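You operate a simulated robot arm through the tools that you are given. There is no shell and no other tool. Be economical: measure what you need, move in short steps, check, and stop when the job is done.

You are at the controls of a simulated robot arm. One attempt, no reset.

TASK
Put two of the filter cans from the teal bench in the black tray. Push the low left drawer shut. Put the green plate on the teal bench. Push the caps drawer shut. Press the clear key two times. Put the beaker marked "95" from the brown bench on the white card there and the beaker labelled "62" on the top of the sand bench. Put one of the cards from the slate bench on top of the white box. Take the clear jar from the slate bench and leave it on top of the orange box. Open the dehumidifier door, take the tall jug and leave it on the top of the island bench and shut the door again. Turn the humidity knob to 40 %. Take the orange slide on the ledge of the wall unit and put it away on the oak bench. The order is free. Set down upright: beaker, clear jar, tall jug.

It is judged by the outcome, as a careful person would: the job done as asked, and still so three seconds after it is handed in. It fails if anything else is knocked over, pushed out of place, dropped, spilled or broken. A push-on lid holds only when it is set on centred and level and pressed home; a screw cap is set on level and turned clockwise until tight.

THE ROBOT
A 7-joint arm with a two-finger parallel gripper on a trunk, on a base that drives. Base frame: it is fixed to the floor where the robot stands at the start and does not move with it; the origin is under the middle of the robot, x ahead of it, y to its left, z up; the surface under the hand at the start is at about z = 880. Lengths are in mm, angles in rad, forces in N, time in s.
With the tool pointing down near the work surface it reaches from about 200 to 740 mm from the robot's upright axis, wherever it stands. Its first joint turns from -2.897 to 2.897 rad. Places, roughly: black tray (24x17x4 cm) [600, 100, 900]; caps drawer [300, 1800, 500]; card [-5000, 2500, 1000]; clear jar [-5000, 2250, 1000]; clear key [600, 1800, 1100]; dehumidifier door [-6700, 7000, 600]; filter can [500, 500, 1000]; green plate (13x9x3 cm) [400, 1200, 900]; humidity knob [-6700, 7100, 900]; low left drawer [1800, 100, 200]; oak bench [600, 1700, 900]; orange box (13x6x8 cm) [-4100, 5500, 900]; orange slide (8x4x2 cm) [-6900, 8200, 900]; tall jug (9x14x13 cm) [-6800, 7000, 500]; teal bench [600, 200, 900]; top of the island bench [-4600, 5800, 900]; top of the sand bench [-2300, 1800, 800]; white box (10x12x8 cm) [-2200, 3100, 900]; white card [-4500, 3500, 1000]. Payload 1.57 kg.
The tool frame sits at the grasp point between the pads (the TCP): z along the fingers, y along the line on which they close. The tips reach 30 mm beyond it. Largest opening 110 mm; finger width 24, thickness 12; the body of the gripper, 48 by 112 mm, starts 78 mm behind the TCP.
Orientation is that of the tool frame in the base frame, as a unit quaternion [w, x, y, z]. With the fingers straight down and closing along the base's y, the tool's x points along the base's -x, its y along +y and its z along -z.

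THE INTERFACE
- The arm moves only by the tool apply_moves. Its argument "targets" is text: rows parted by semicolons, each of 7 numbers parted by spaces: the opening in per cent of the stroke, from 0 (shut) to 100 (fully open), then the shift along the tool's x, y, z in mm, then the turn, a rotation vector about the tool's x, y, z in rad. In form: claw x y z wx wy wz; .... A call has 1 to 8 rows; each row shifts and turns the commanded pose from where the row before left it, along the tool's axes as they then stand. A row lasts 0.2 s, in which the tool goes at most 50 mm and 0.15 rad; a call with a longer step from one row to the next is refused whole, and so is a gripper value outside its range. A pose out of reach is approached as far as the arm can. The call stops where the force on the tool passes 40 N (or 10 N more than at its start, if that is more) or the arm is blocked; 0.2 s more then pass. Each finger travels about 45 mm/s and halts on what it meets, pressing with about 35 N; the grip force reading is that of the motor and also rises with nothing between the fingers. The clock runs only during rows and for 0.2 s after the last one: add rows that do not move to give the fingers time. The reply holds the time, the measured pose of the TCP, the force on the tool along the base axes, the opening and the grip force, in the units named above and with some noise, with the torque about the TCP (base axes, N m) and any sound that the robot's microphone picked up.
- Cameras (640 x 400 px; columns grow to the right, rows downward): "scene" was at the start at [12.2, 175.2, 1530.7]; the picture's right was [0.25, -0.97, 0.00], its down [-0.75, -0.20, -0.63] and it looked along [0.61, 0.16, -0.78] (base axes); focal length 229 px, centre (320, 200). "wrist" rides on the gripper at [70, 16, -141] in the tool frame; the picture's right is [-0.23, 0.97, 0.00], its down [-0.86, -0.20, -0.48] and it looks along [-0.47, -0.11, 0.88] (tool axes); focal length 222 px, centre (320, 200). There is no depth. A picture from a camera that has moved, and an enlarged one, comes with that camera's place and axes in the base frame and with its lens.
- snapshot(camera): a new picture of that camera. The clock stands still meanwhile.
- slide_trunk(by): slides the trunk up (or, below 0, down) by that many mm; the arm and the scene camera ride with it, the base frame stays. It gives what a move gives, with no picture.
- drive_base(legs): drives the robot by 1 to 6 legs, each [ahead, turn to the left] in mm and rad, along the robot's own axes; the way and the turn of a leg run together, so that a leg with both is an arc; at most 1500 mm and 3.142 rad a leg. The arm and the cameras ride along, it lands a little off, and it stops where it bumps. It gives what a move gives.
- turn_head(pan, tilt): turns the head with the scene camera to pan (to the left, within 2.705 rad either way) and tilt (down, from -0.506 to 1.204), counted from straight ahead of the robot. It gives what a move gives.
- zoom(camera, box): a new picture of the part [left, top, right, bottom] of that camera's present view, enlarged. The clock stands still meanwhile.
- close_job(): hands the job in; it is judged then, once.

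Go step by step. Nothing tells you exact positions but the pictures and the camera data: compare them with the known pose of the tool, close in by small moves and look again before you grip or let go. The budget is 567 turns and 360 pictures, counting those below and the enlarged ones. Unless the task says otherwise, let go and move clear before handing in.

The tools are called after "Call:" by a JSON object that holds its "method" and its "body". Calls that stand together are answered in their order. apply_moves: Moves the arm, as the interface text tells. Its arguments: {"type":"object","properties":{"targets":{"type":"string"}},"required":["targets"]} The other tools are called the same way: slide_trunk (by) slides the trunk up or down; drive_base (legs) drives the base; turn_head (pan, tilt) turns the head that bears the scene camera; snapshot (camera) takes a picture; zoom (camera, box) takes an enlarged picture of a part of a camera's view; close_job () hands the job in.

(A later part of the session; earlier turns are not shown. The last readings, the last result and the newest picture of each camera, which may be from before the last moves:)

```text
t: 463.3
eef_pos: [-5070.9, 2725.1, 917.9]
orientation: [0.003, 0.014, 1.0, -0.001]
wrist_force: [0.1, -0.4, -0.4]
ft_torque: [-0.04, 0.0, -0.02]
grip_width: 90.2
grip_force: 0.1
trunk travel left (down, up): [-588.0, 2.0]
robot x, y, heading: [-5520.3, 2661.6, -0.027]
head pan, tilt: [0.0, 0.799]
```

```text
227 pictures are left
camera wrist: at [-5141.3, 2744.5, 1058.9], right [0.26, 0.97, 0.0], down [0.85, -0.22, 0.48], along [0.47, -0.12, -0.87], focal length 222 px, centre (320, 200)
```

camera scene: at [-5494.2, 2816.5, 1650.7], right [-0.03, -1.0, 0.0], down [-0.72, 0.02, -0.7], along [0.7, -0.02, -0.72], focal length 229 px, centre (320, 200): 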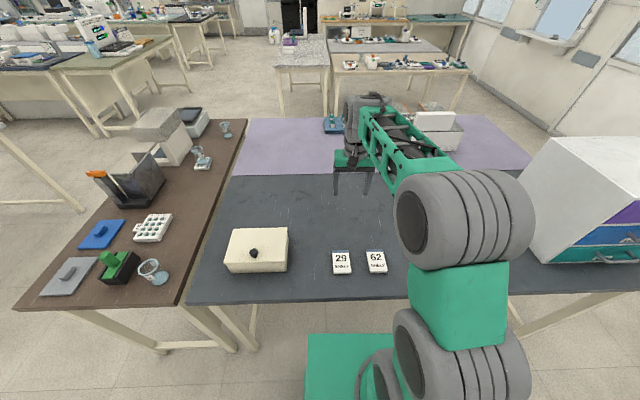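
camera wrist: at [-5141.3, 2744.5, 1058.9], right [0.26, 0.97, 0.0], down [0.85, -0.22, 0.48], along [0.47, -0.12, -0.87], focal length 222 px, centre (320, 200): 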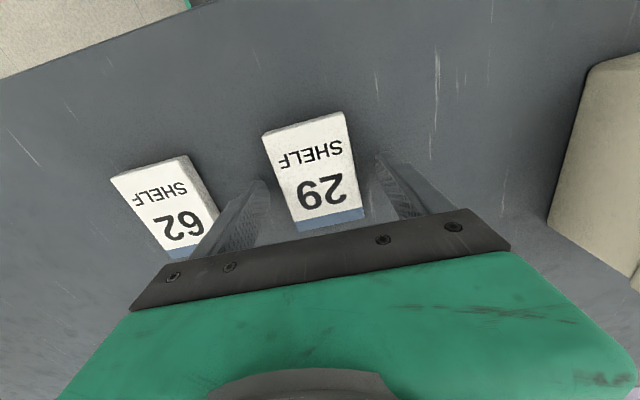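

Call:
{"method": "apply_moves", "body": {"targets": "82 0 0 3 0 0 0; 82 0 0 2 0 0 0; 60 0 0 0 0 0 0; 50 0 0 0 0 0 0; 40 0 0 0 0 0 0; 30 0 0 0 0 0 0; 30 0 0 0 0 0 0"}}

Call:
{"method": "apply_moves", "body": {"targets": "20 0 0 -15 0 0 0; 20 0 0 -40 0 0 0; 20 0 0 -45 0 0 0; 20 0 0 -45 0 0 0; 20 0 0 0 0 0 0"}}

Call:
{"method": "snapshot", "body": {"camera": "wrist"}}

```text
t: 464.9
eef_pos: [-5071.0, 2725.6, 910.2]
orientation: [0.004, 0.015, 1.0, -0.001]
wrist_force: [0.1, -0.2, 0.0]
ft_torque: [0.02, -0.06, 0.03]
grip_width: 61.1
grip_force: 35.5
trunk travel left (down, up): [-588.0, 2.0]
robot x, y, heading: [-5520.2, 2661.6, -0.031]
head pan, tilt: [0.0, 0.799]
```

```text
t: 466.1
eef_pos: [-5072.2, 2728.9, 1054.0]
orientation: [0.004, 0.015, 1.0, 0.0]
wrist_force: [0.3, 0.5, -0.9]
ft_torque: [-0.01, 0.03, 0.01]
grip_width: 60.9
grip_force: 34.5
trunk travel left (down, up): [-588.0, 2.0]
robot x, y, heading: [-5515.3, 2661.0, -0.033]
head pan, tilt: [0.0, 0.799]
```

```text
226 pictures are left
camera wrist: at [-5142.1, 2746.9, 1195.2], right [0.26, 0.97, 0.0], down [0.85, -0.22, 0.48], along [0.47, -0.12, -0.87], focal length 222 px, centre (320, 200)
```

wrist: 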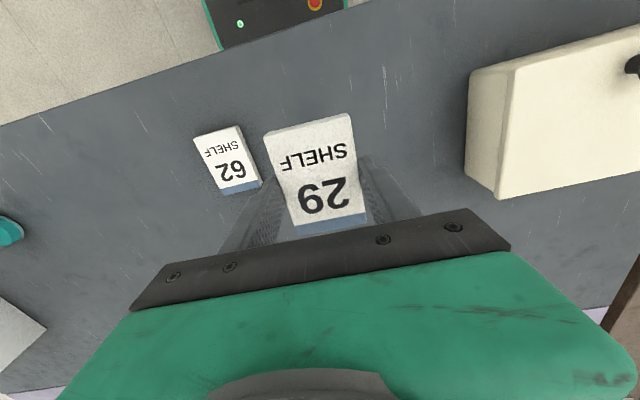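

Card held. I raise it and drive back round to the granite bench with the white box.

Call:
{"method": "apply_moves", "body": {"targets": "20 0 0 -45 0 0 0; 20 0 0 -45 0 0 0; 20 0 0 -30 0 0 0"}}

Call:
{"method": "drive_base", "body": {"legs": [[-60, 0], [0, 1.603], [1500, 0], [60, 0], [0, -1.571], [1500, 0]]}}

Call:
{"method": "drive_base", "body": {"legs": [[1500, 0], [400, 0], [0, -1.571]]}}

Call:
{"method": "turn_head", "body": {"pan": 0.0, "tilt": 0.7}}

Call:
{"method": "snapshot", "body": {"camera": "scene"}}

```text
t: 466.9
eef_pos: [-5073.4, 2726.9, 1178.9]
orientation: [0.003, 0.015, 1.0, -0.001]
wrist_force: [-0.3, -0.3, -0.8]
ft_torque: [0.01, 0.02, 0.01]
grip_width: 61.1
grip_force: 34.9
trunk travel left (down, up): [-588.0, 2.0]
robot x, y, heading: [-5518.5, 2657.5, -0.029]
head pan, tilt: [0.0, 0.799]
```

```text
t: 490.0
eef_pos: [-3629.1, 4350.1, 1177.3]
orientation: [0.004, -0.023, 1.0, -0.001]
wrist_force: [0.6, 0.4, -0.8]
ft_torque: [-0.05, -0.05, 0.0]
grip_width: 60.8
grip_force: 34.9
trunk travel left (down, up): [-588.0, 2.0]
robot x, y, heading: [-4069.4, 4248.0, 0.045]
head pan, tilt: [0.0, 0.799]
```

```text
t: 503.2
eef_pos: [-2109.2, 3865.2, 1178.5]
orientation: [0.002, 0.698, 0.716, -0.003]
wrist_force: [0.3, -1.1, -1.0]
ft_torque: [-0.01, -0.04, 0.02]
grip_width: 61.1
grip_force: 35.1
trunk travel left (down, up): [-588.0, 2.0]
robot x, y, heading: [-2198.5, 4308.3, -1.542]
head pan, tilt: [0.0, 0.799]
```

```text
t: 503.9
eef_pos: [-2109.9, 3865.2, 1177.3]
orientation: [0.002, 0.698, 0.716, -0.003]
wrist_force: [-0.3, 0.1, -0.5]
ft_torque: [-0.01, 0.07, 0.01]
grip_width: 60.9
grip_force: 34.8
trunk travel left (down, up): [-588.0, 2.0]
robot x, y, heading: [-2198.6, 4306.8, -1.542]
head pan, tilt: [0.0, 0.7]
```

```text
225 pictures are left
camera scene: at [-2047.0, 4285.8, 1658.9], right [-1.0, -0.02, 0.0], down [-0.02, 0.64, -0.76], along [0.02, -0.76, -0.64], focal length 229 px, centre (320, 200)
```

scene: 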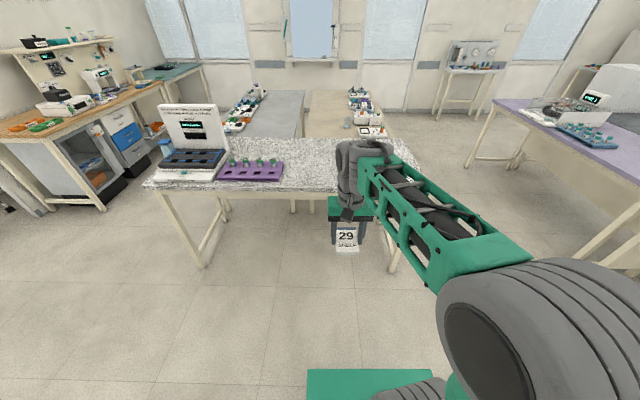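

Call:
{"method": "drive_base", "body": {"legs": [[690, -0.03]]}}

Call:
{"method": "snapshot", "body": {"camera": "scene"}}

Call:
{"method": "snapshot", "body": {"camera": "wrist"}}

```text
t: 507.7
eef_pos: [-2112.1, 3180.8, 1176.9]
orientation: [0.003, 0.706, 0.708, -0.002]
wrist_force: [-0.1, -0.4, 0.5]
ft_torque: [0.03, 0.0, 0.01]
grip_width: 61.0
grip_force: 35.1
trunk travel left (down, up): [-588.0, 2.0]
robot x, y, heading: [-2190.7, 3624.5, -1.572]
head pan, tilt: [0.0, 0.7]
```

```text
224 pictures are left
camera scene: at [-2039.2, 3599.9, 1658.9], right [-1.0, 0.0, 0.0], down [0.0, 0.64, -0.76], along [0.0, -0.76, -0.64], focal length 229 px, centre (320, 200)
```

scene: 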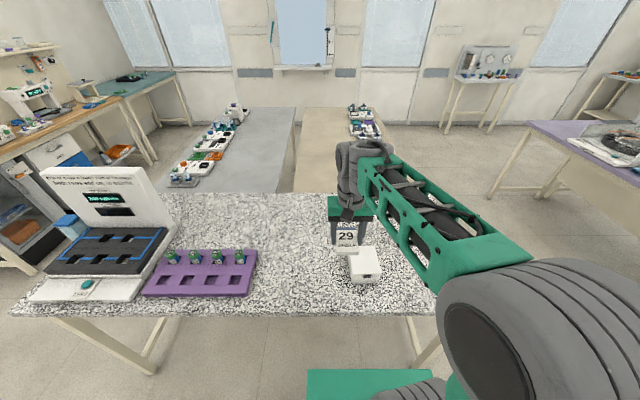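

```text
223 pictures are left
camera wrist: at [-2096.0, 3252.0, 1318.5], right [0.97, -0.23, 0.0], down [-0.2, -0.85, 0.48], along [-0.11, -0.47, -0.87], focal length 222 px, centre (320, 200)
```

wrist: 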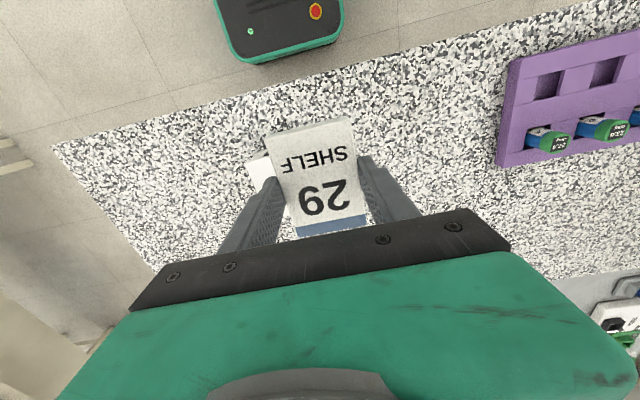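

Call:
{"method": "zoom", "body": {"camera": "scene", "box": [310, 210, 430, 300]}}

```text
4.44 times, centred on (370, 255) of scene
camera zoom: at [-2039.2, 3599.9, 1658.9], right [-1.0, 0.0, 0.0], down [0.0, 0.64, -0.76], along [0.0, -0.76, -0.64], focal length 1016 px, centre (98, -44)
```

zoom: 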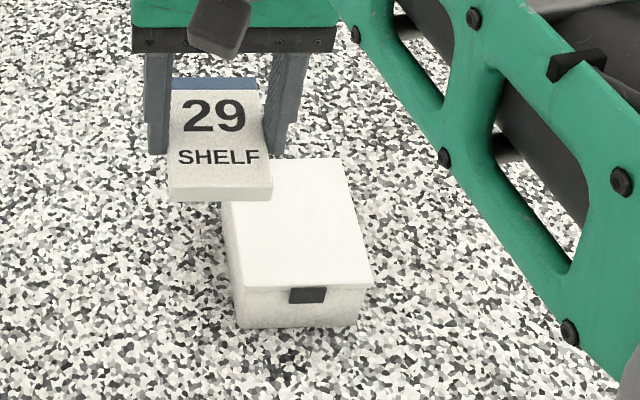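

The white box's top spans about x -2255..-2155, y 3040–3165. I bring the card over it.

Call:
{"method": "apply_moves", "body": {"targets": "20 -26 -30 20 0 0 0; 20 -25 -30 20 0 0 0; 20 -25 -31 20 0 0 0; 20 0 0 35 0 0 0; 20 0 0 20 0 0 0; 20 0 0 0 0 0 0"}}

Call:
{"method": "zoom", "body": {"camera": "scene", "box": [310, 210, 430, 300]}}

Call:
{"method": "snapshot", "body": {"camera": "wrist"}}

```text
t: 509.1
eef_pos: [-2205.1, 3104.3, 1060.5]
orientation: [0.002, 0.706, 0.708, -0.003]
wrist_force: [0.3, 0.2, -0.2]
ft_torque: [0.03, 0.01, 0.02]
grip_width: 60.8
grip_force: 34.9
trunk travel left (down, up): [-588.0, 2.0]
robot x, y, heading: [-2192.1, 3624.6, -1.569]
head pan, tilt: [0.0, 0.7]
```

```text
4.44 times, centred on (370, 255) of scene
camera zoom: at [-2039.4, 3600.2, 1658.9], right [-1.0, 0.0, 0.0], down [0.0, 0.64, -0.76], along [0.0, -0.76, -0.64], focal length 1016 px, centre (98, -44)
```

zoom: 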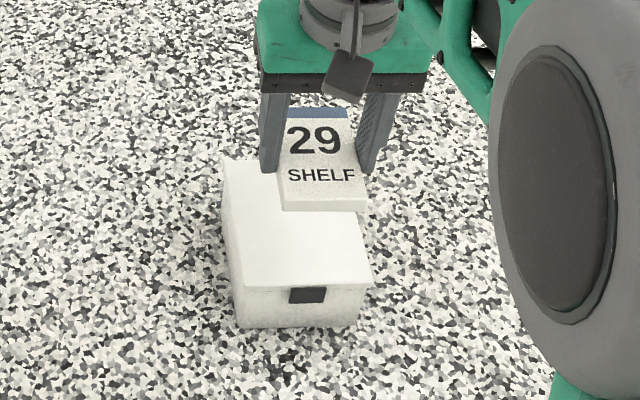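

```text
220 pictures are left
camera wrist: at [-2188.7, 3175.1, 1201.0], right [0.97, -0.23, 0.0], down [-0.2, -0.85, 0.48], along [-0.11, -0.47, -0.87], focal length 222 px, centre (320, 200)
```

wrist: 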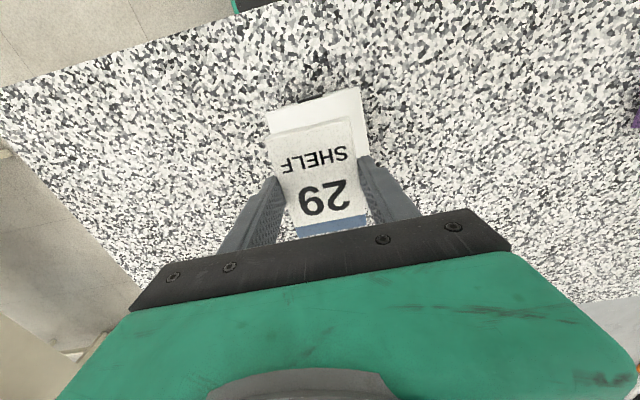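

Call:
{"method": "apply_moves", "body": {"targets": "20 -5 4 30 0 0 0; 20 0 0 25 0 0 0; 20 0 0 5 0 0 0; 20 0 0 4 0 0 0; 20 0 0 4 0 0 0; 20 0 0 3 0 0 0; 20 0 0 0 0 0 0"}}

Call:
{"method": "zoom", "body": {"camera": "scene", "box": [310, 210, 430, 300]}}

```text
t: 510.7
eef_pos: [-2199.5, 3098.4, 991.3]
orientation: [0.002, 0.706, 0.708, -0.003]
wrist_force: [-0.5, -0.1, -1.1]
ft_torque: [0.02, 0.03, 0.01]
grip_width: 60.8
grip_force: 34.8
trunk travel left (down, up): [-588.0, 2.0]
robot x, y, heading: [-2193.3, 3623.9, -1.577]
head pan, tilt: [0.0, 0.7]
```

```text
4.44 times, centred on (370, 255) of scene
camera zoom: at [-2039.3, 3600.2, 1658.9], right [-1.0, 0.0, 0.0], down [0.0, 0.64, -0.76], along [0.0, -0.76, -0.64], focal length 1016 px, centre (98, -44)
```

zoom: 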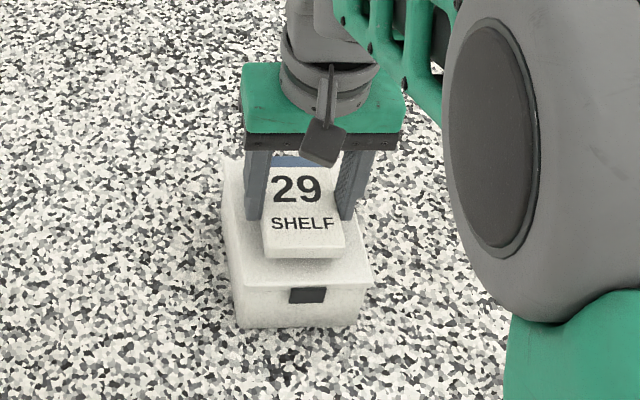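

Call:
{"method": "apply_moves", "body": {"targets": "20 0 0 4 0 0 0; 20 0 0 4 0 0 0; 20 0 0 3 0 0 0; 20 0 0 3 0 0 0; 20 0 0 0 0 0 0"}}

Call:
{"method": "apply_moves", "body": {"targets": "20 0 0 3 0 0 0; 20 0 0 3 0 0 0; 20 0 0 3 0 0 0; 20 0 0 0 0 0 0"}}

Call:
{"method": "zoom", "body": {"camera": "scene", "box": [310, 210, 430, 300]}}

```text
t: 511.9
eef_pos: [-2199.7, 3099.7, 980.2]
orientation: [0.003, 0.706, 0.708, -0.005]
wrist_force: [-0.8, -1.1, 23.1]
ft_torque: [0.61, -0.03, 0.03]
grip_width: 60.8
grip_force: 34.6
trunk travel left (down, up): [-588.0, 2.0]
robot x, y, heading: [-2194.2, 3627.6, -1.573]
head pan, tilt: [0.0, 0.7]
```

```text
t: 512.4
eef_pos: [-2200.7, 3097.8, 979.4]
orientation: [0.006, 0.707, 0.707, -0.007]
wrist_force: [0.0, 1.4, 12.7]
ft_torque: [0.57, -0.07, 0.06]
grip_width: 61.3
grip_force: 34.6
trunk travel left (down, up): [-588.0, 2.0]
robot x, y, heading: [-2192.9, 3622.8, -1.569]
head pan, tilt: [0.0, 0.7]
stopped in row 2: the force on the tool passed its limit at 44 N (the readings are from after the stop); the commanded pose is now the measured one
```

```text
4.44 times, centred on (370, 255) of scene
camera zoom: at [-2039.2, 3601.4, 1658.7], right [-1.0, 0.0, 0.0], down [0.0, 0.64, -0.77], along [0.0, -0.77, -0.64], focal length 1016 px, centre (98, -44)
```

zoom: 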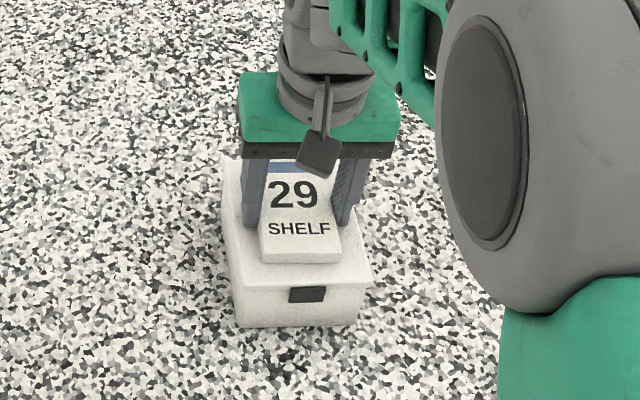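

The card is down on the box lid. I open and rise.

Call:
{"method": "apply_moves", "body": {"targets": "20 0 0 -1 0 0 0; 65 0 0 0 0 0 0; 75 0 0 0 0 0 0; 75 0 0 0 0 0 0; 75 0 0 -40 0 0 0; 75 0 0 -45 0 0 0; 75 0 0 -45 0 0 0; 75 0 0 -45 0 0 0"}}

Call:
{"method": "snapshot", "body": {"camera": "wrist"}}

```text
t: 514.1
eef_pos: [-2198.9, 3104.1, 1156.9]
orientation: [0.003, 0.707, 0.708, -0.005]
wrist_force: [0.1, 0.7, -0.8]
ft_torque: [0.02, -0.02, 0.0]
grip_width: 82.5
grip_force: 0.1
trunk travel left (down, up): [-588.0, 2.0]
robot x, y, heading: [-2193.3, 3622.0, -1.569]
head pan, tilt: [0.0, 0.7]
```

```text
217 pictures are left
camera wrist: at [-2182.8, 3175.3, 1296.8], right [0.97, -0.23, 0.0], down [-0.2, -0.85, 0.49], along [-0.11, -0.48, -0.87], focal length 222 px, centre (320, 200)
```

wrist: 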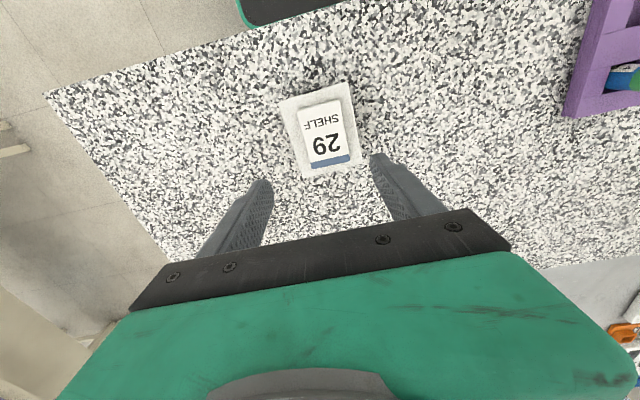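

Card done. Now back to the slate bench for the clear jar at about [-5066, 2215].

Call:
{"method": "drive_base", "body": {"legs": [[-600, 0], [0, -1.571], [1500, 0], [1500, 0], [360, 0], [0, 1.571]]}}

```text
t: 541.1
eef_pos: [-5547.5, 3767.0, 1157.2]
orientation: [0.005, 0.704, 0.71, -0.007]
wrist_force: [0.4, 0.8, 0.6]
ft_torque: [-0.01, -0.02, -0.03]
grip_width: 82.4
grip_force: 0.1
trunk travel left (down, up): [-588.0, 2.0]
robot x, y, heading: [-5548.7, 4279.9, -1.564]
head pan, tilt: [0.0, 0.7]
```

Call:
{"method": "drive_base", "body": {"legs": [[1500, 0], [350, 0], [0, 1.545]]}}

Call:
{"method": "turn_head", "body": {"pan": -0.1, "tilt": 0.8}}

Call:
{"method": "snapshot", "body": {"camera": "scene"}}

Call:
{"method": "snapshot", "body": {"camera": "wrist"}}

```text
t: 554.1
eef_pos: [-4949.2, 2497.5, 1156.0]
orientation: [0.007, -0.028, 1.0, -0.001]
wrist_force: [0.3, -1.2, 0.5]
ft_torque: [0.06, 0.0, 0.03]
grip_width: 82.4
grip_force: 0.0
trunk travel left (down, up): [-588.0, 2.0]
robot x, y, heading: [-5467.3, 2472.1, 0.06]
head pan, tilt: [0.0, 0.7]
```

```text
t: 554.8
eef_pos: [-4948.6, 2497.2, 1156.4]
orientation: [0.007, -0.028, 1.0, 0.0]
wrist_force: [0.5, 0.4, 0.2]
ft_torque: [0.0, 0.0, -0.02]
grip_width: 82.3
grip_force: 0.1
trunk travel left (down, up): [-588.0, 2.0]
robot x, y, heading: [-5471.5, 2475.2, 0.054]
head pan, tilt: [-0.099, 0.799]
```

```text
216 pictures are left
camera scene: at [-5458.7, 2623.4, 1650.7], right [-0.04, -1.0, 0.0], down [-0.72, 0.03, -0.7], along [0.7, -0.03, -0.72], focal length 229 px, centre (320, 200)
```

scene: 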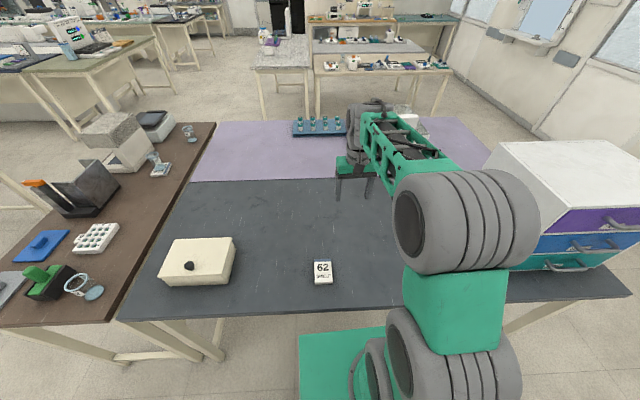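

```text
215 pictures are left
camera wrist: at [-5021.4, 2509.7, 1296.5], right [0.17, 0.99, 0.0], down [0.86, -0.15, 0.49], along [0.48, -0.08, -0.87], focal length 222 px, centre (320, 200)
```

wrist: 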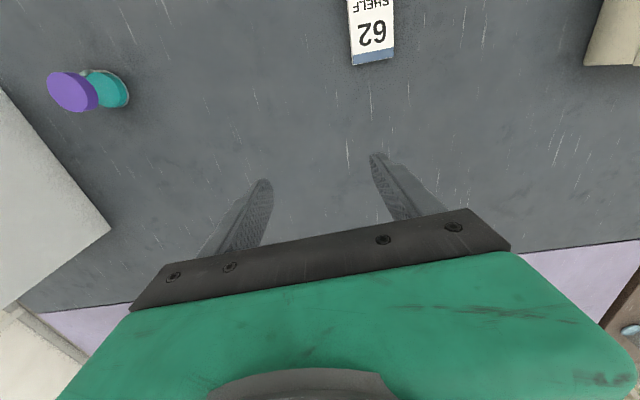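

The clear jar (purple lid) stands at [-5064, 2160]. I move over it.

Call:
{"method": "apply_moves", "body": {"targets": "100 17 -41 6 0 0 0; 100 17 -41 6 0 0 0; 100 17 -41 12 0 0 0; 100 17 -41 12 0 0 0; 100 17 -41 15 0 0 0; 100 17 -41 15 0 0 0; 100 16 -41 15 0 0 0; 100 16 -43 15 0 0 0"}}

Call:
{"method": "snapshot", "body": {"camera": "wrist"}}

Call:
{"method": "snapshot", "body": {"camera": "scene"}}

```text
t: 556.6
eef_pos: [-5058.3, 2155.2, 1056.7]
orientation: [0.007, -0.029, 1.0, -0.001]
wrist_force: [0.0, 0.1, -0.8]
ft_torque: [0.01, 0.0, 0.0]
grip_width: 109.8
grip_force: 0.0
trunk travel left (down, up): [-588.0, 2.0]
robot x, y, heading: [-5468.5, 2475.0, 0.056]
head pan, tilt: [-0.099, 0.799]
```

```text
214 pictures are left
camera wrist: at [-5132.8, 2168.5, 1197.2], right [0.17, 0.99, 0.0], down [0.86, -0.15, 0.49], along [0.48, -0.08, -0.87], focal length 222 px, centre (320, 200)
```

wrist: 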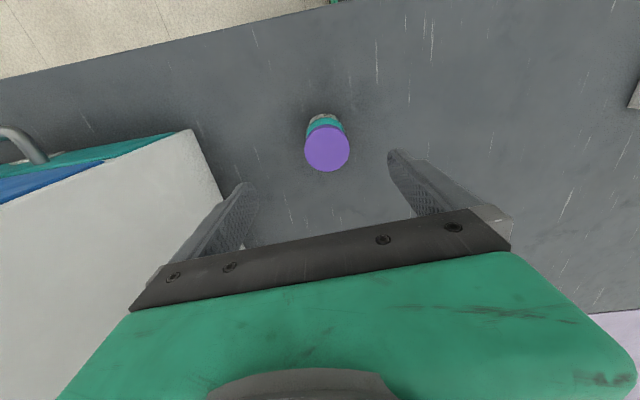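

```text
213 pictures are left
camera scene: at [-5458.6, 2622.4, 1650.8], right [-0.04, -1.0, 0.0], down [-0.72, 0.03, -0.7], along [0.7, -0.03, -0.72], focal length 229 px, centre (320, 200)
```

scene: 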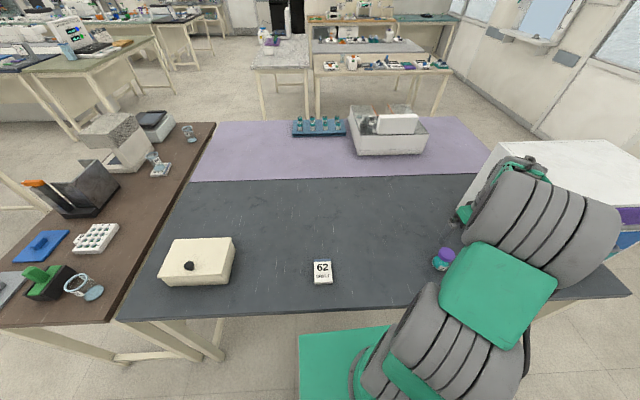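

Call:
{"method": "apply_moves", "body": {"targets": "100 1 10 40 0 0 0; 100 0 0 45 0 0 0; 100 0 0 45 0 0 0; 100 0 0 6 0 0 0; 100 0 0 0 0 0 0"}}

Call:
{"method": "snapshot", "body": {"camera": "wrist"}}

```text
t: 557.8
eef_pos: [-5060.0, 2167.0, 919.4]
orientation: [0.007, -0.028, 1.0, -0.001]
wrist_force: [0.2, 0.3, -0.1]
ft_torque: [-0.02, 0.01, 0.0]
grip_width: 109.7
grip_force: 0.1
trunk travel left (down, up): [-588.0, 2.0]
robot x, y, heading: [-5467.2, 2473.6, 0.055]
head pan, tilt: [-0.099, 0.799]
```

```text
212 pictures are left
camera wrist: at [-5131.8, 2180.7, 1060.8], right [0.17, 0.99, 0.0], down [0.86, -0.15, 0.49], along [0.48, -0.08, -0.87], focal length 222 px, centre (320, 200)
```

wrist: 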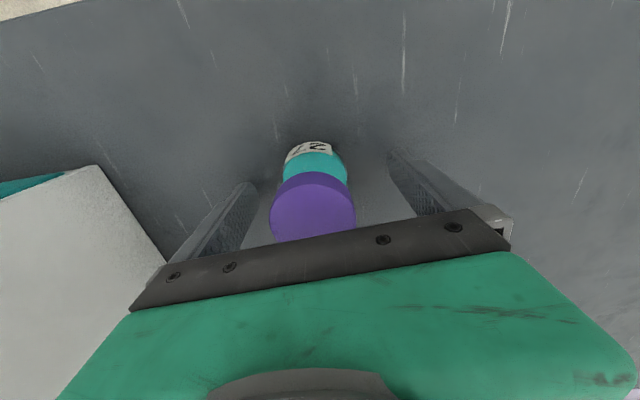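

Call:
{"method": "apply_moves", "body": {"targets": "100 5 -2 0 0 0 0; 60 0 0 0 0 0 0; 40 0 0 0 0 0 0; 20 0 0 0 0 0 0; 0 0 0 0 0 0 0; 0 0 0 0 0 0 0; 0 0 0 0 0 0 0"}}

Call:
{"method": "apply_moves", "body": {"targets": "0 0 0 -15 0 0 0; 0 0 0 -40 0 0 0; 0 0 0 -45 0 0 0; 0 0 0 -45 0 0 0; 0 0 0 -45 0 0 0; 0 0 0 0 0 0 0"}}

Call:
{"method": "snapshot", "body": {"camera": "wrist"}}

Call:
{"method": "snapshot", "body": {"camera": "scene"}}

```text
t: 559.4
eef_pos: [-5065.2, 2166.1, 921.5]
orientation: [0.008, -0.028, 1.0, -0.001]
wrist_force: [0.5, -0.6, 1.3]
ft_torque: [0.02, -0.02, -0.01]
grip_width: 54.2
grip_force: 35.5
trunk travel left (down, up): [-588.0, 2.0]
robot x, y, heading: [-5467.4, 2470.6, 0.056]
head pan, tilt: [-0.099, 0.799]
```

```text
t: 560.8
eef_pos: [-5068.0, 2168.7, 1108.6]
orientation: [0.007, -0.028, 1.0, -0.001]
wrist_force: [-0.5, 0.5, -1.1]
ft_torque: [0.02, -0.01, -0.01]
grip_width: 54.6
grip_force: 35.0
trunk travel left (down, up): [-588.0, 2.0]
robot x, y, heading: [-5469.9, 2475.2, 0.054]
head pan, tilt: [-0.099, 0.799]
```

```text
211 pictures are left
camera wrist: at [-5139.0, 2180.5, 1249.3], right [0.17, 0.99, 0.0], down [0.86, -0.15, 0.49], along [0.48, -0.08, -0.87], focal length 222 px, centre (320, 200)
```

wrist: 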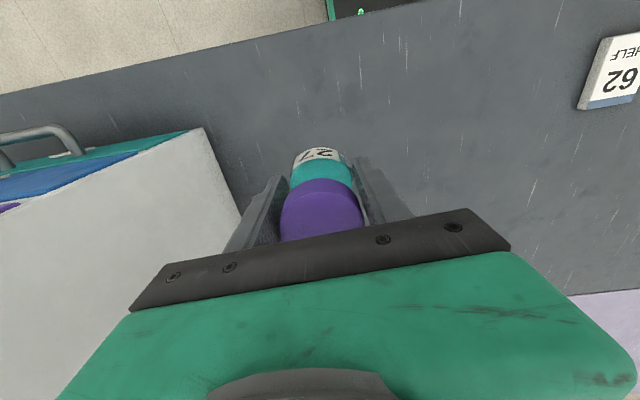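

```text
210 pictures are left
camera scene: at [-5458.7, 2623.2, 1650.7], right [-0.04, -1.0, 0.0], down [-0.72, 0.03, -0.7], along [0.7, -0.03, -0.72], focal length 229 px, centre (320, 200)
```

scene: 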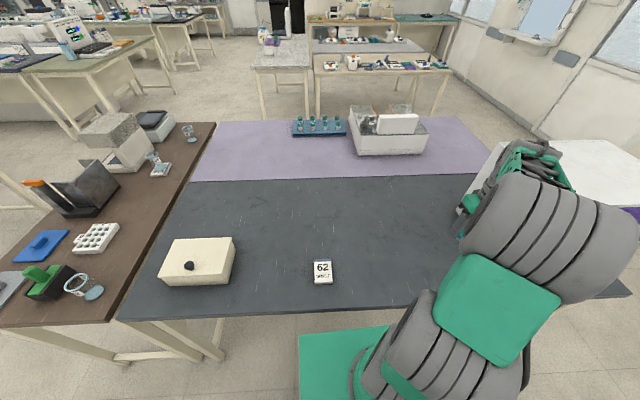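

Jar held. I bring it to the front of the robot and drive to the east side of the island bench.

Call:
{"method": "apply_moves", "body": {"targets": "0 0 45 -8 0 0 0; 0 0 45 -8 0 0 0; 0 0 45 -8 0 0 0; 0 0 45 -8 0 0 0; 0 0 45 -8 0 0 0; 0 0 45 -8 0 0 0; 0 0 20 -8 0 0 0"}}

Call:
{"method": "drive_base", "body": {"legs": [[-90, 0], [0, 1.516], [1500, 0], [240, 0], [0, -1.571], [1500, 0]]}}

Call:
{"method": "drive_base", "body": {"legs": [[400, 0], [0, 1.571]]}}

Call:
{"method": "turn_head", "body": {"pan": 0.3, "tilt": 0.5}}

Call:
{"method": "snapshot", "body": {"camera": "scene"}}

```text
t: 562.4
eef_pos: [-5088.0, 2457.3, 1170.1]
orientation: [0.006, -0.029, 1.0, 0.0]
wrist_force: [-0.1, 0.4, -0.8]
ft_torque: [-0.04, 0.0, 0.02]
grip_width: 54.5
grip_force: 35.1
trunk travel left (down, up): [-588.0, 2.0]
robot x, y, heading: [-5471.5, 2471.9, 0.057]
head pan, tilt: [-0.099, 0.799]
```

```text
t: 586.3
eef_pos: [-3712.7, 4190.8, 1168.7]
orientation: [0.007, -0.006, 1.0, -0.001]
wrist_force: [0.4, 0.5, -1.3]
ft_torque: [0.01, -0.03, -0.01]
grip_width: 54.7
grip_force: 34.8
trunk travel left (down, up): [-588.0, 2.0]
robot x, y, heading: [-4092.6, 4222.1, 0.01]
head pan, tilt: [-0.099, 0.799]
```

```text
t: 592.6
eef_pos: [-3653.9, 4609.1, 1170.0]
orientation: [-0.006, 0.71, -0.704, -0.004]
wrist_force: [-0.4, -0.2, -1.0]
ft_torque: [0.02, -0.02, 0.03]
grip_width: 54.5
grip_force: 34.6
trunk travel left (down, up): [-588.0, 2.0]
robot x, y, heading: [-3690.9, 4226.4, 1.576]
head pan, tilt: [-0.099, 0.799]
```

```text
t: 593.5
eef_pos: [-3653.3, 4609.9, 1169.0]
orientation: [-0.005, 0.709, -0.705, -0.004]
wrist_force: [0.6, 0.3, -0.5]
ft_torque: [-0.02, -0.03, -0.01]
grip_width: 54.4
grip_force: 35.5
trunk travel left (down, up): [-588.0, 2.0]
robot x, y, heading: [-3687.2, 4227.6, 1.576]
head pan, tilt: [0.3, 0.499]
```

```text
209 pictures are left
camera scene: at [-3872.8, 4256.1, 1676.6], right [0.95, 0.3, 0.0], down [0.14, -0.46, -0.88], along [-0.26, 0.84, -0.48], focal length 229 px, centre (320, 200)
```

scene: 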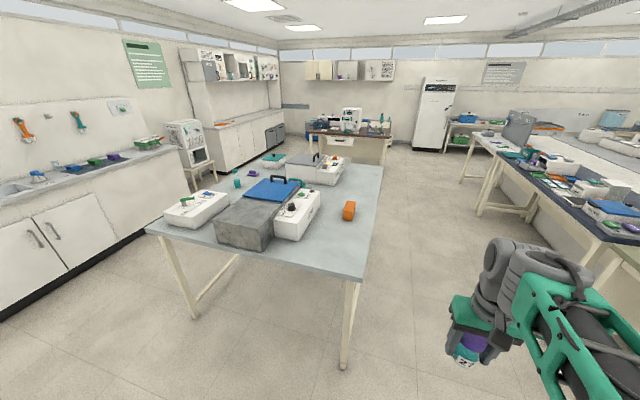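

Orange box at about [-4066, 5496] near the island's east edge (x≈-3910). I shift east to x≈-3560, go north, and turn west.

Call:
{"method": "drive_base", "body": {"legs": [[0, -1.576], [120, 0], [0, 1.571], [1270, 0], [0, 1.571]]}}

Call:
{"method": "turn_head", "body": {"pan": 0.0, "tilt": 0.8}}

Call:
{"method": "snapshot", "body": {"camera": "scene"}}

Call:
{"method": "snapshot", "body": {"camera": "wrist"}}

```text
t: 612.2
eef_pos: [-3969.8, 5509.1, 1170.5]
orientation: [-0.001, 0.999, 0.036, -0.007]
wrist_force: [-0.1, -0.1, -0.1]
ft_torque: [-0.02, -0.01, 0.0]
grip_width: 54.4
grip_force: 35.2
trunk travel left (down, up): [-588.0, 2.0]
robot x, y, heading: [-3587.5, 5495.9, -3.073]
head pan, tilt: [0.3, 0.499]
```

```text
t: 613.0
eef_pos: [-3971.4, 5508.4, 1169.9]
orientation: [-0.001, 0.999, 0.036, -0.006]
wrist_force: [-0.5, 0.0, -0.9]
ft_torque: [-0.01, -0.06, 0.0]
grip_width: 54.4
grip_force: 34.3
trunk travel left (down, up): [-588.0, 2.0]
robot x, y, heading: [-3585.2, 5499.1, -3.071]
head pan, tilt: [0.0, 0.799]
```

```text
208 pictures are left
camera scene: at [-3599.2, 5343.1, 1650.7], right [-0.07, 1.0, 0.0], down [0.71, 0.05, -0.7], along [-0.7, -0.05, -0.72], focal length 229 px, centre (320, 200)
```

scene: 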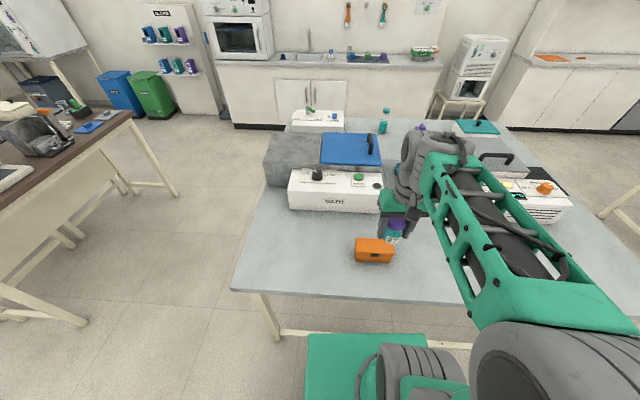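

```text
207 pictures are left
camera wrist: at [-3898.2, 5498.1, 1310.3], right [-0.16, -0.99, 0.0], down [-0.86, 0.14, 0.49], along [-0.48, 0.08, -0.87], focal length 222 px, centre (320, 200)
```

wrist: 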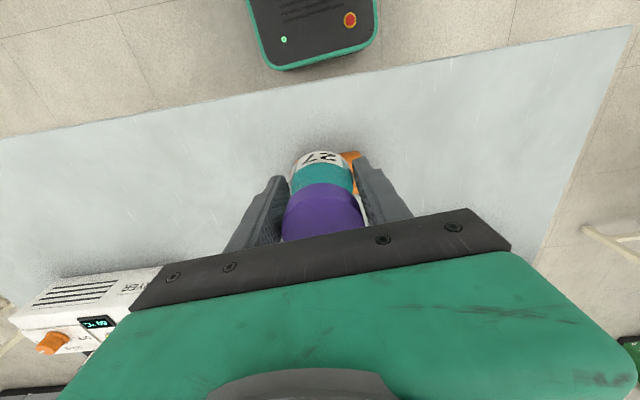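

Call:
{"method": "zoom", "body": {"camera": "scene", "box": [330, 200, 450, 280]}}

```text
5.00 times, centred on (390, 240) of scene
camera zoom: at [-3599.2, 5343.1, 1650.7], right [-0.07, 1.0, 0.0], down [0.71, 0.05, -0.7], along [-0.7, -0.05, -0.72], focal length 1144 px, centre (-30, 0)
```

zoom: 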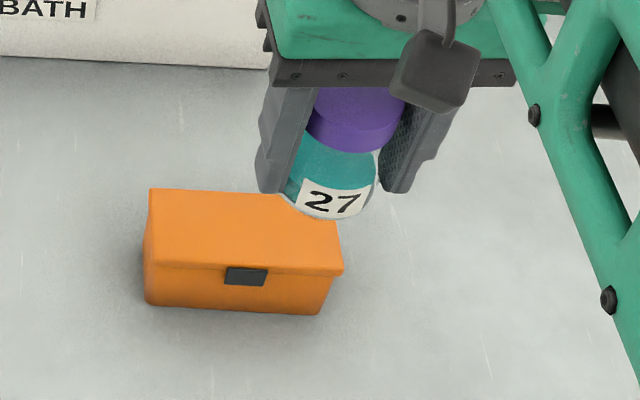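

The orange box top is centred about [-4066, 5505], 63 mm deep. I bring the jar over it.

Call:
{"method": "apply_moves", "body": {"targets": "0 -32 -1 25 0 0 0; 0 -32 -1 25 0 0 0; 0 -31 -1 30 0 0 0; 0 0 0 20 0 0 0; 0 0 0 0 0 0 0"}}

Call:
{"method": "zoom", "body": {"camera": "scene", "box": [330, 190, 450, 280]}}

Call:
{"method": "zoom", "body": {"camera": "wrist", "box": [220, 80, 420, 230]}}

```text
t: 614.2
eef_pos: [-4067.8, 5506.2, 1069.1]
orientation: [0.0, 0.999, 0.037, -0.007]
wrist_force: [0.5, 0.1, -0.6]
ft_torque: [0.0, 0.02, -0.01]
grip_width: 54.4
grip_force: 34.8
trunk travel left (down, up): [-588.0, 2.0]
robot x, y, heading: [-3588.4, 5496.1, -3.069]
head pan, tilt: [0.0, 0.799]
```

```text
4.44 times, centred on (390, 235) of scene
camera zoom: at [-3599.0, 5343.2, 1650.7], right [-0.07, 1.0, 0.0], down [0.72, 0.05, -0.7], along [-0.7, -0.05, -0.72], focal length 1016 px, centre (9, 44)
```

zoom: 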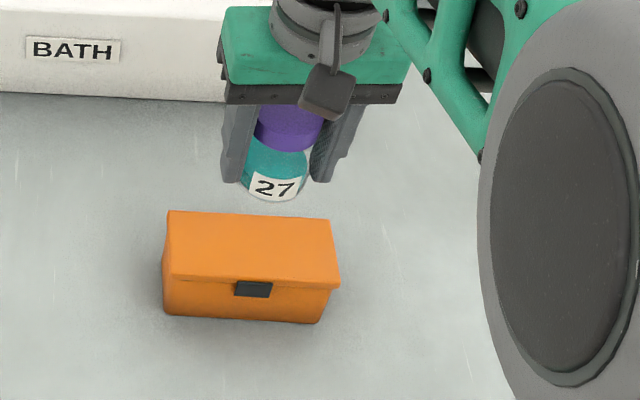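

```text
2.67 times, centred on (320, 155) of wrist
camera zoom: at [-3995.8, 5495.1, 1210.0], right [-0.16, -0.99, 0.0], down [-0.86, 0.14, 0.49], along [-0.48, 0.08, -0.87], focal length 592 px, centre (320, 320)
```

zoom: 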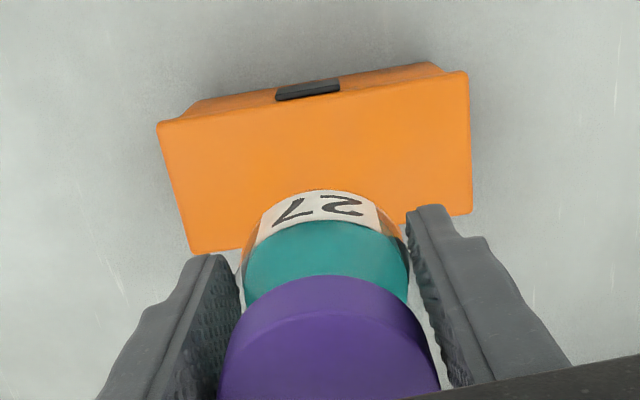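

The jar's axis sits ~8 mm beyond the TCP, so I shift 14 mm back toward the robot and lower most of the way, then check.

Call:
{"method": "apply_moves", "body": {"targets": "0 14 0 20 0 0 0; 0 0 0 20 0 0 0; 0 0 0 10 0 0 0; 0 0 0 0 0 0 0"}}

Call:
{"method": "zoom", "body": {"camera": "scene", "box": [330, 190, 450, 280]}}

Call:
{"method": "zoom", "body": {"camera": "wrist", "box": [220, 80, 420, 230]}}

```text
t: 615.2
eef_pos: [-4056.1, 5506.9, 1020.6]
orientation: [0.0, 0.999, 0.038, -0.007]
wrist_force: [-0.3, 0.0, -0.2]
ft_torque: [-0.02, 0.02, 0.01]
grip_width: 54.3
grip_force: 35.2
trunk travel left (down, up): [-588.0, 2.0]
robot x, y, heading: [-3586.1, 5501.0, -3.073]
head pan, tilt: [0.0, 0.799]
```

```text
4.44 times, centred on (390, 235) of scene
camera zoom: at [-3599.1, 5343.2, 1650.7], right [-0.07, 1.0, 0.0], down [0.72, 0.05, -0.7], along [-0.7, -0.05, -0.72], focal length 1016 px, centre (9, 44)
```

zoom: 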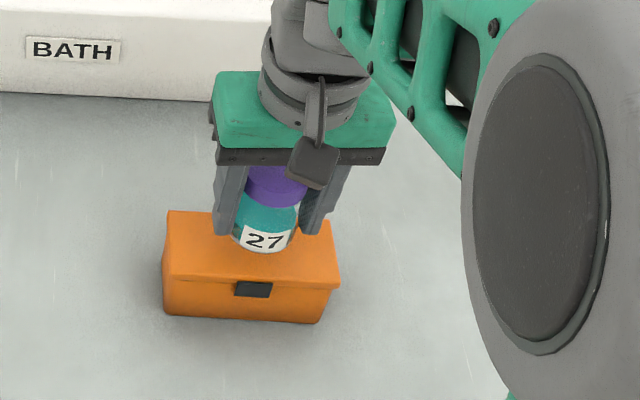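

```text
2.67 times, centred on (320, 155) of wrist
camera zoom: at [-3983.2, 5495.2, 1161.3], right [-0.16, -0.99, 0.0], down [-0.86, 0.14, 0.49], along [-0.48, 0.08, -0.87], focal length 592 px, centre (320, 320)
```

zoom: 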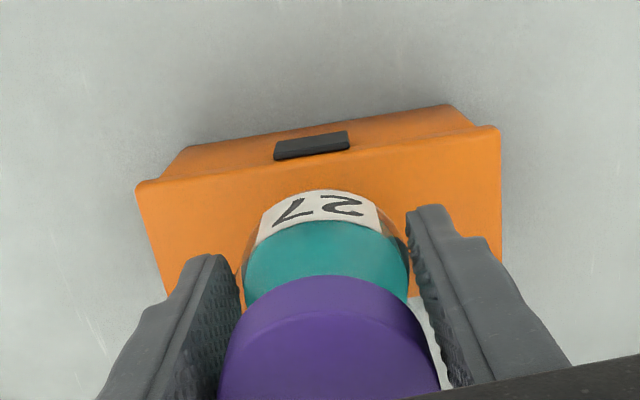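

Call:
{"method": "apply_moves", "body": {"targets": "0 3 0 8 0 0 0; 0 0 0 4 0 0 0; 0 0 0 3 0 0 0; 0 0 0 2 0 0 0; 0 0 0 0 0 0 0"}}

Call:
{"method": "apply_moves", "body": {"targets": "0 0 0 2 0 0 0; 0 0 0 2 0 0 0; 0 0 0 0 0 0 0"}}

Call:
{"method": "zoom", "body": {"camera": "scene", "box": [330, 190, 450, 280]}}

```text
t: 616.5
eef_pos: [-4050.4, 5506.2, 1003.2]
orientation: [0.0, 0.999, 0.037, -0.007]
wrist_force: [-0.9, -0.8, -0.5]
ft_torque: [0.01, -0.02, 0.01]
grip_width: 54.3
grip_force: 34.6
trunk travel left (down, up): [-588.0, 2.0]
robot x, y, heading: [-3589.7, 5496.0, -3.076]
head pan, tilt: [0.0, 0.799]
```

```text
t: 617.2
eef_pos: [-4051.1, 5506.5, 999.5]
orientation: [-0.001, 0.999, 0.035, -0.007]
wrist_force: [0.3, -0.8, -0.4]
ft_torque: [-0.02, 0.0, -0.04]
grip_width: 54.0
grip_force: 35.2
trunk travel left (down, up): [-588.0, 2.0]
robot x, y, heading: [-3586.8, 5497.5, -3.066]
head pan, tilt: [0.0, 0.799]
```

```text
4.44 times, centred on (390, 235) of scene
camera zoom: at [-3599.2, 5343.2, 1650.7], right [-0.07, 1.0, 0.0], down [0.72, 0.05, -0.7], along [-0.7, -0.05, -0.72], focal length 1016 px, centre (9, 44)
```

zoom: 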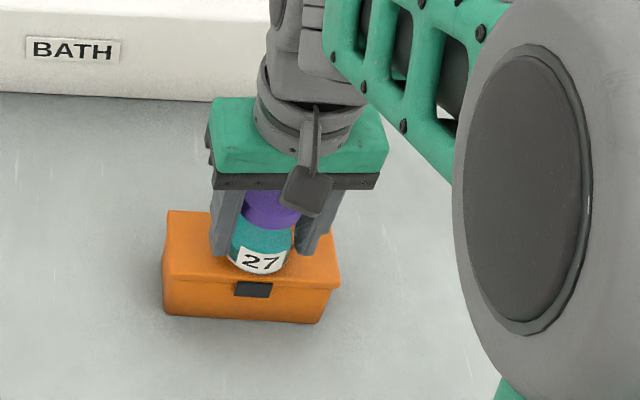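

Call:
{"method": "apply_moves", "body": {"targets": "0 0 0 2 0 0 0; 0 0 0 2 0 0 0; 0 0 0 0 0 0 0"}}

Call:
{"method": "apply_moves", "body": {"targets": "0 0 0 2 0 0 0; 0 0 0 2 0 0 0; 0 0 0 0 0 0 0"}}

Call:
{"method": "zoom", "body": {"camera": "scene", "box": [350, 210, 430, 270]}}

```text
t: 618.0
eef_pos: [-4052.1, 5505.3, 995.8]
orientation: [-0.001, 0.999, 0.037, -0.007]
wrist_force: [0.0, -0.5, -0.4]
ft_torque: [-0.05, 0.01, 0.01]
grip_width: 54.3
grip_force: 35.0
trunk travel left (down, up): [-588.0, 2.0]
robot x, y, heading: [-3586.3, 5498.1, -3.071]
head pan, tilt: [0.0, 0.799]
```

```text
t: 618.9
eef_pos: [-4051.0, 5506.5, 993.4]
orientation: [0.0, 0.999, 0.037, -0.007]
wrist_force: [-0.2, 0.7, 0.5]
ft_torque: [0.02, -0.01, 0.01]
grip_width: 54.5
grip_force: 34.7
trunk travel left (down, up): [-588.0, 2.0]
robot x, y, heading: [-3585.9, 5498.7, -3.074]
head pan, tilt: [0.0, 0.799]
```

```text
6.67 times, centred on (390, 240) of scene
camera zoom: at [-3599.2, 5343.2, 1650.7], right [-0.07, 1.0, 0.0], down [0.72, 0.05, -0.7], along [-0.7, -0.05, -0.72], focal length 1525 px, centre (-147, -67)
```

zoom: 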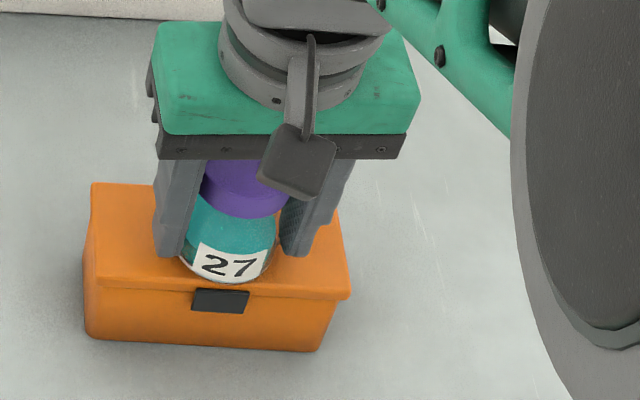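

Call:
{"method": "apply_moves", "body": {"targets": "0 -5 0 0 0 0 0; 0 0 0 2 0 0 0; 0 0 0 2 0 0 0; 0 0 0 0 0 0 0"}}

Call:
{"method": "apply_moves", "body": {"targets": "0 0 0 2 0 0 0; 0 0 0 2 0 0 0; 0 0 0 0 0 0 0"}}

Call:
{"method": "zoom", "body": {"camera": "scene", "box": [350, 210, 430, 270]}}

Call:
{"method": "zoom", "body": {"camera": "wrist", "box": [220, 80, 420, 230]}}

```text
t: 619.9
eef_pos: [-4056.6, 5507.9, 991.3]
orientation: [-0.001, 0.999, 0.036, -0.01]
wrist_force: [2.7, 3.3, 24.3]
ft_torque: [-0.04, -0.06, 0.09]
grip_width: 54.5
grip_force: 35.2
trunk travel left (down, up): [-588.0, 2.0]
robot x, y, heading: [-3589.2, 5496.4, -3.079]
head pan, tilt: [0.0, 0.799]
```

```text
t: 620.6
eef_pos: [-4056.3, 5507.8, 985.2]
orientation: [0.0, 0.999, 0.037, -0.008]
wrist_force: [-4.2, 2.4, 24.1]
ft_torque: [0.03, 0.31, 0.15]
grip_width: 54.3
grip_force: 34.9
trunk travel left (down, up): [-588.0, 2.0]
robot x, y, heading: [-3589.1, 5495.3, -3.075]
head pan, tilt: [0.0, 0.799]
```

```text
6.67 times, centred on (390, 240) of scene
camera zoom: at [-3598.1, 5343.5, 1650.7], right [-0.07, 1.0, 0.0], down [0.71, 0.05, -0.7], along [-0.7, -0.05, -0.72], focal length 1525 px, centre (-147, -67)
```

zoom: 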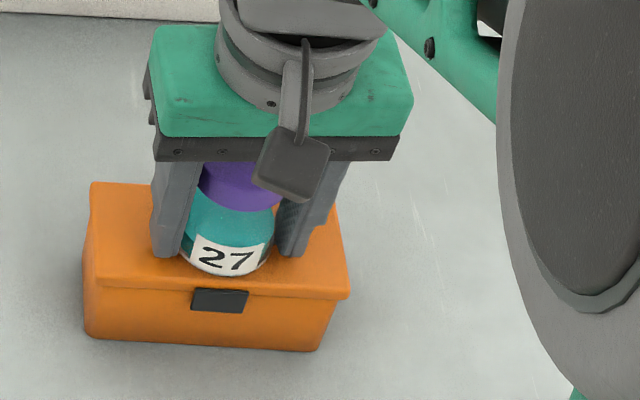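

```text
2.67 times, centred on (320, 155) of wrist
camera zoom: at [-3983.1, 5496.2, 1125.1], right [-0.16, -0.99, 0.0], down [-0.86, 0.14, 0.49], along [-0.49, 0.08, -0.87], focal length 592 px, centre (320, 320)
```

zoom: 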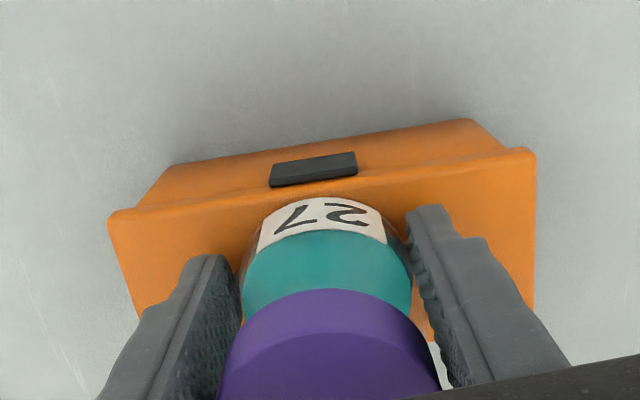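

The jar is in contact and well centred on the box. I release gently.

Call:
{"method": "apply_moves", "body": {"targets": "0 0 0 -1 0 0 0; 0 0 0 -1 0 0 0; 52 0 0 0 0 0 0; 60 0 0 0 0 0 0; 70 0 0 0 0 0 0; 75 0 0 0 0 0 0; 75 0 0 0 0 0 0"}}

Call:
{"method": "zoom", "body": {"camera": "scene", "box": [350, 210, 430, 270]}}

```text
t: 622.2
eef_pos: [-4057.3, 5505.6, 985.8]
orientation: [0.0, 0.999, 0.036, -0.007]
wrist_force: [0.2, -0.5, -0.2]
ft_torque: [0.02, 0.03, 0.0]
grip_width: 82.6
grip_force: 0.0
trunk travel left (down, up): [-588.0, 2.0]
robot x, y, heading: [-3590.3, 5498.7, -3.072]
head pan, tilt: [0.0, 0.799]
```

```text
6.67 times, centred on (390, 240) of scene
camera zoom: at [-3599.2, 5343.2, 1650.7], right [-0.07, 1.0, 0.0], down [0.72, 0.05, -0.7], along [-0.7, -0.05, -0.72], focal length 1525 px, centre (-147, -67)
```

zoom: 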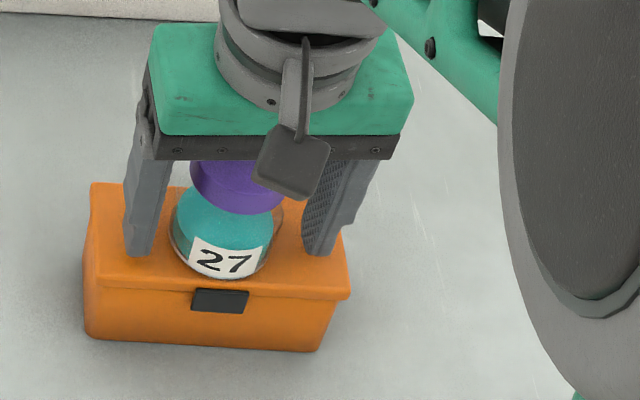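

Call:
{"method": "apply_moves", "body": {"targets": "75 0 0 -20 0 0 0; 75 0 0 -40 0 0 0; 75 0 0 -45 0 0 0; 75 0 0 -45 0 0 0; 75 30 0 -30 0 0 0; 75 40 0 0 0 0 0; 75 0 0 0 0 0 0"}}

Call:
{"method": "snapshot", "body": {"camera": "wrist"}}

Call:
{"method": "snapshot", "body": {"camera": "scene"}}

```text
t: 623.9
eef_pos: [-3987.0, 5513.3, 1164.2]
orientation: [0.0, 0.999, 0.035, -0.007]
wrist_force: [-0.2, -0.6, -0.2]
ft_torque: [-0.01, 0.05, 0.0]
grip_width: 82.2
grip_force: 0.0
trunk travel left (down, up): [-588.0, 2.0]
robot x, y, heading: [-3593.5, 5497.1, -3.068]
head pan, tilt: [0.0, 0.799]
```

```text
196 pictures are left
camera wrist: at [-3913.9, 5501.2, 1305.4], right [-0.16, -0.99, 0.0], down [-0.86, 0.14, 0.49], along [-0.48, 0.08, -0.87], focal length 222 px, centre (320, 200)
```

wrist: 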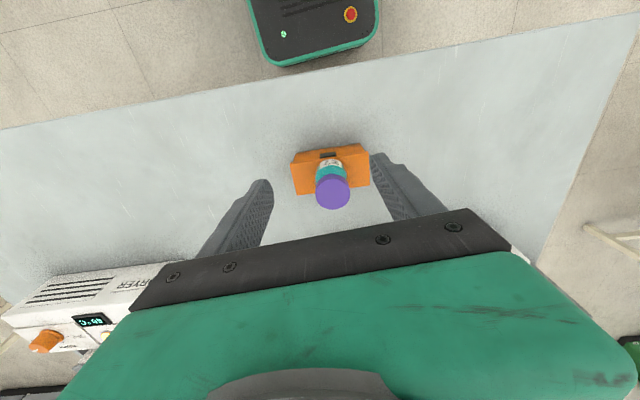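

```text
195 pictures are left
camera scene: at [-3599.3, 5343.2, 1650.7], right [-0.07, 1.0, 0.0], down [0.72, 0.05, -0.7], along [-0.7, -0.05, -0.72], focal length 229 px, centre (320, 200)
```

scene: 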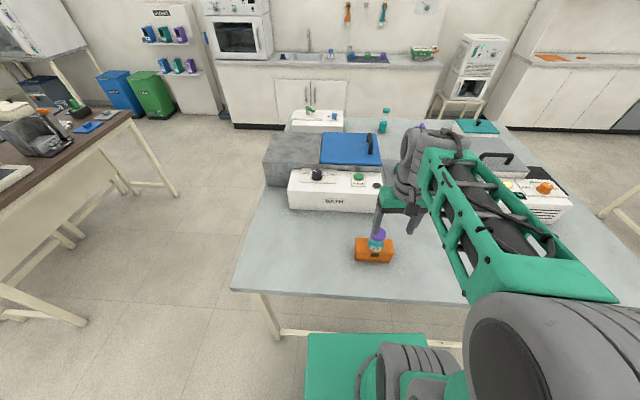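

Jar done. Next the dehumidifier: I drive along the island's north side, heading west on y≈7000.

Call:
{"method": "drive_base", "body": {"legs": [[-60, 0], [0, -1.642], [1500, 0], [0, 1.571], [1500, 0], [400, 0]]}}

Call:
{"method": "turn_head", "body": {"pan": 0.0, "tilt": 0.5}}

Call:
{"method": "snapshot", "body": {"camera": "scene"}}

```text
t: 648.6
eef_pos: [-5854.2, 7029.0, 1164.8]
orientation: [0.0, 1.0, -0.002, -0.007]
wrist_force: [0.3, -0.6, -0.6]
ft_torque: [0.0, 0.0, 0.01]
grip_width: 82.4
grip_force: 0.0
trunk travel left (down, up): [-588.0, 2.0]
robot x, y, heading: [-5455.2, 6985.7, 3.138]
head pan, tilt: [0.0, 0.799]
```

```text
t: 649.4
eef_pos: [-5853.9, 7027.8, 1164.0]
orientation: [0.0, 1.0, -0.001, -0.007]
wrist_force: [0.5, -0.1, -1.1]
ft_torque: [-0.03, 0.0, -0.02]
grip_width: 82.5
grip_force: 0.1
trunk travel left (down, up): [-588.0, 2.0]
robot x, y, heading: [-5458.6, 6984.0, 3.136]
head pan, tilt: [0.0, 0.499]
```

```text
194 pictures are left
camera scene: at [-5491.1, 6830.1, 1676.6], right [0.01, 1.0, 0.0], down [0.48, 0.0, -0.88], along [-0.88, 0.01, -0.48], focal length 229 px, centre (320, 200)
```

scene: 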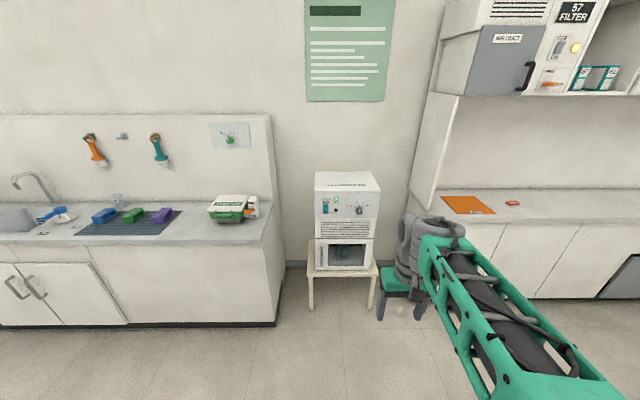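

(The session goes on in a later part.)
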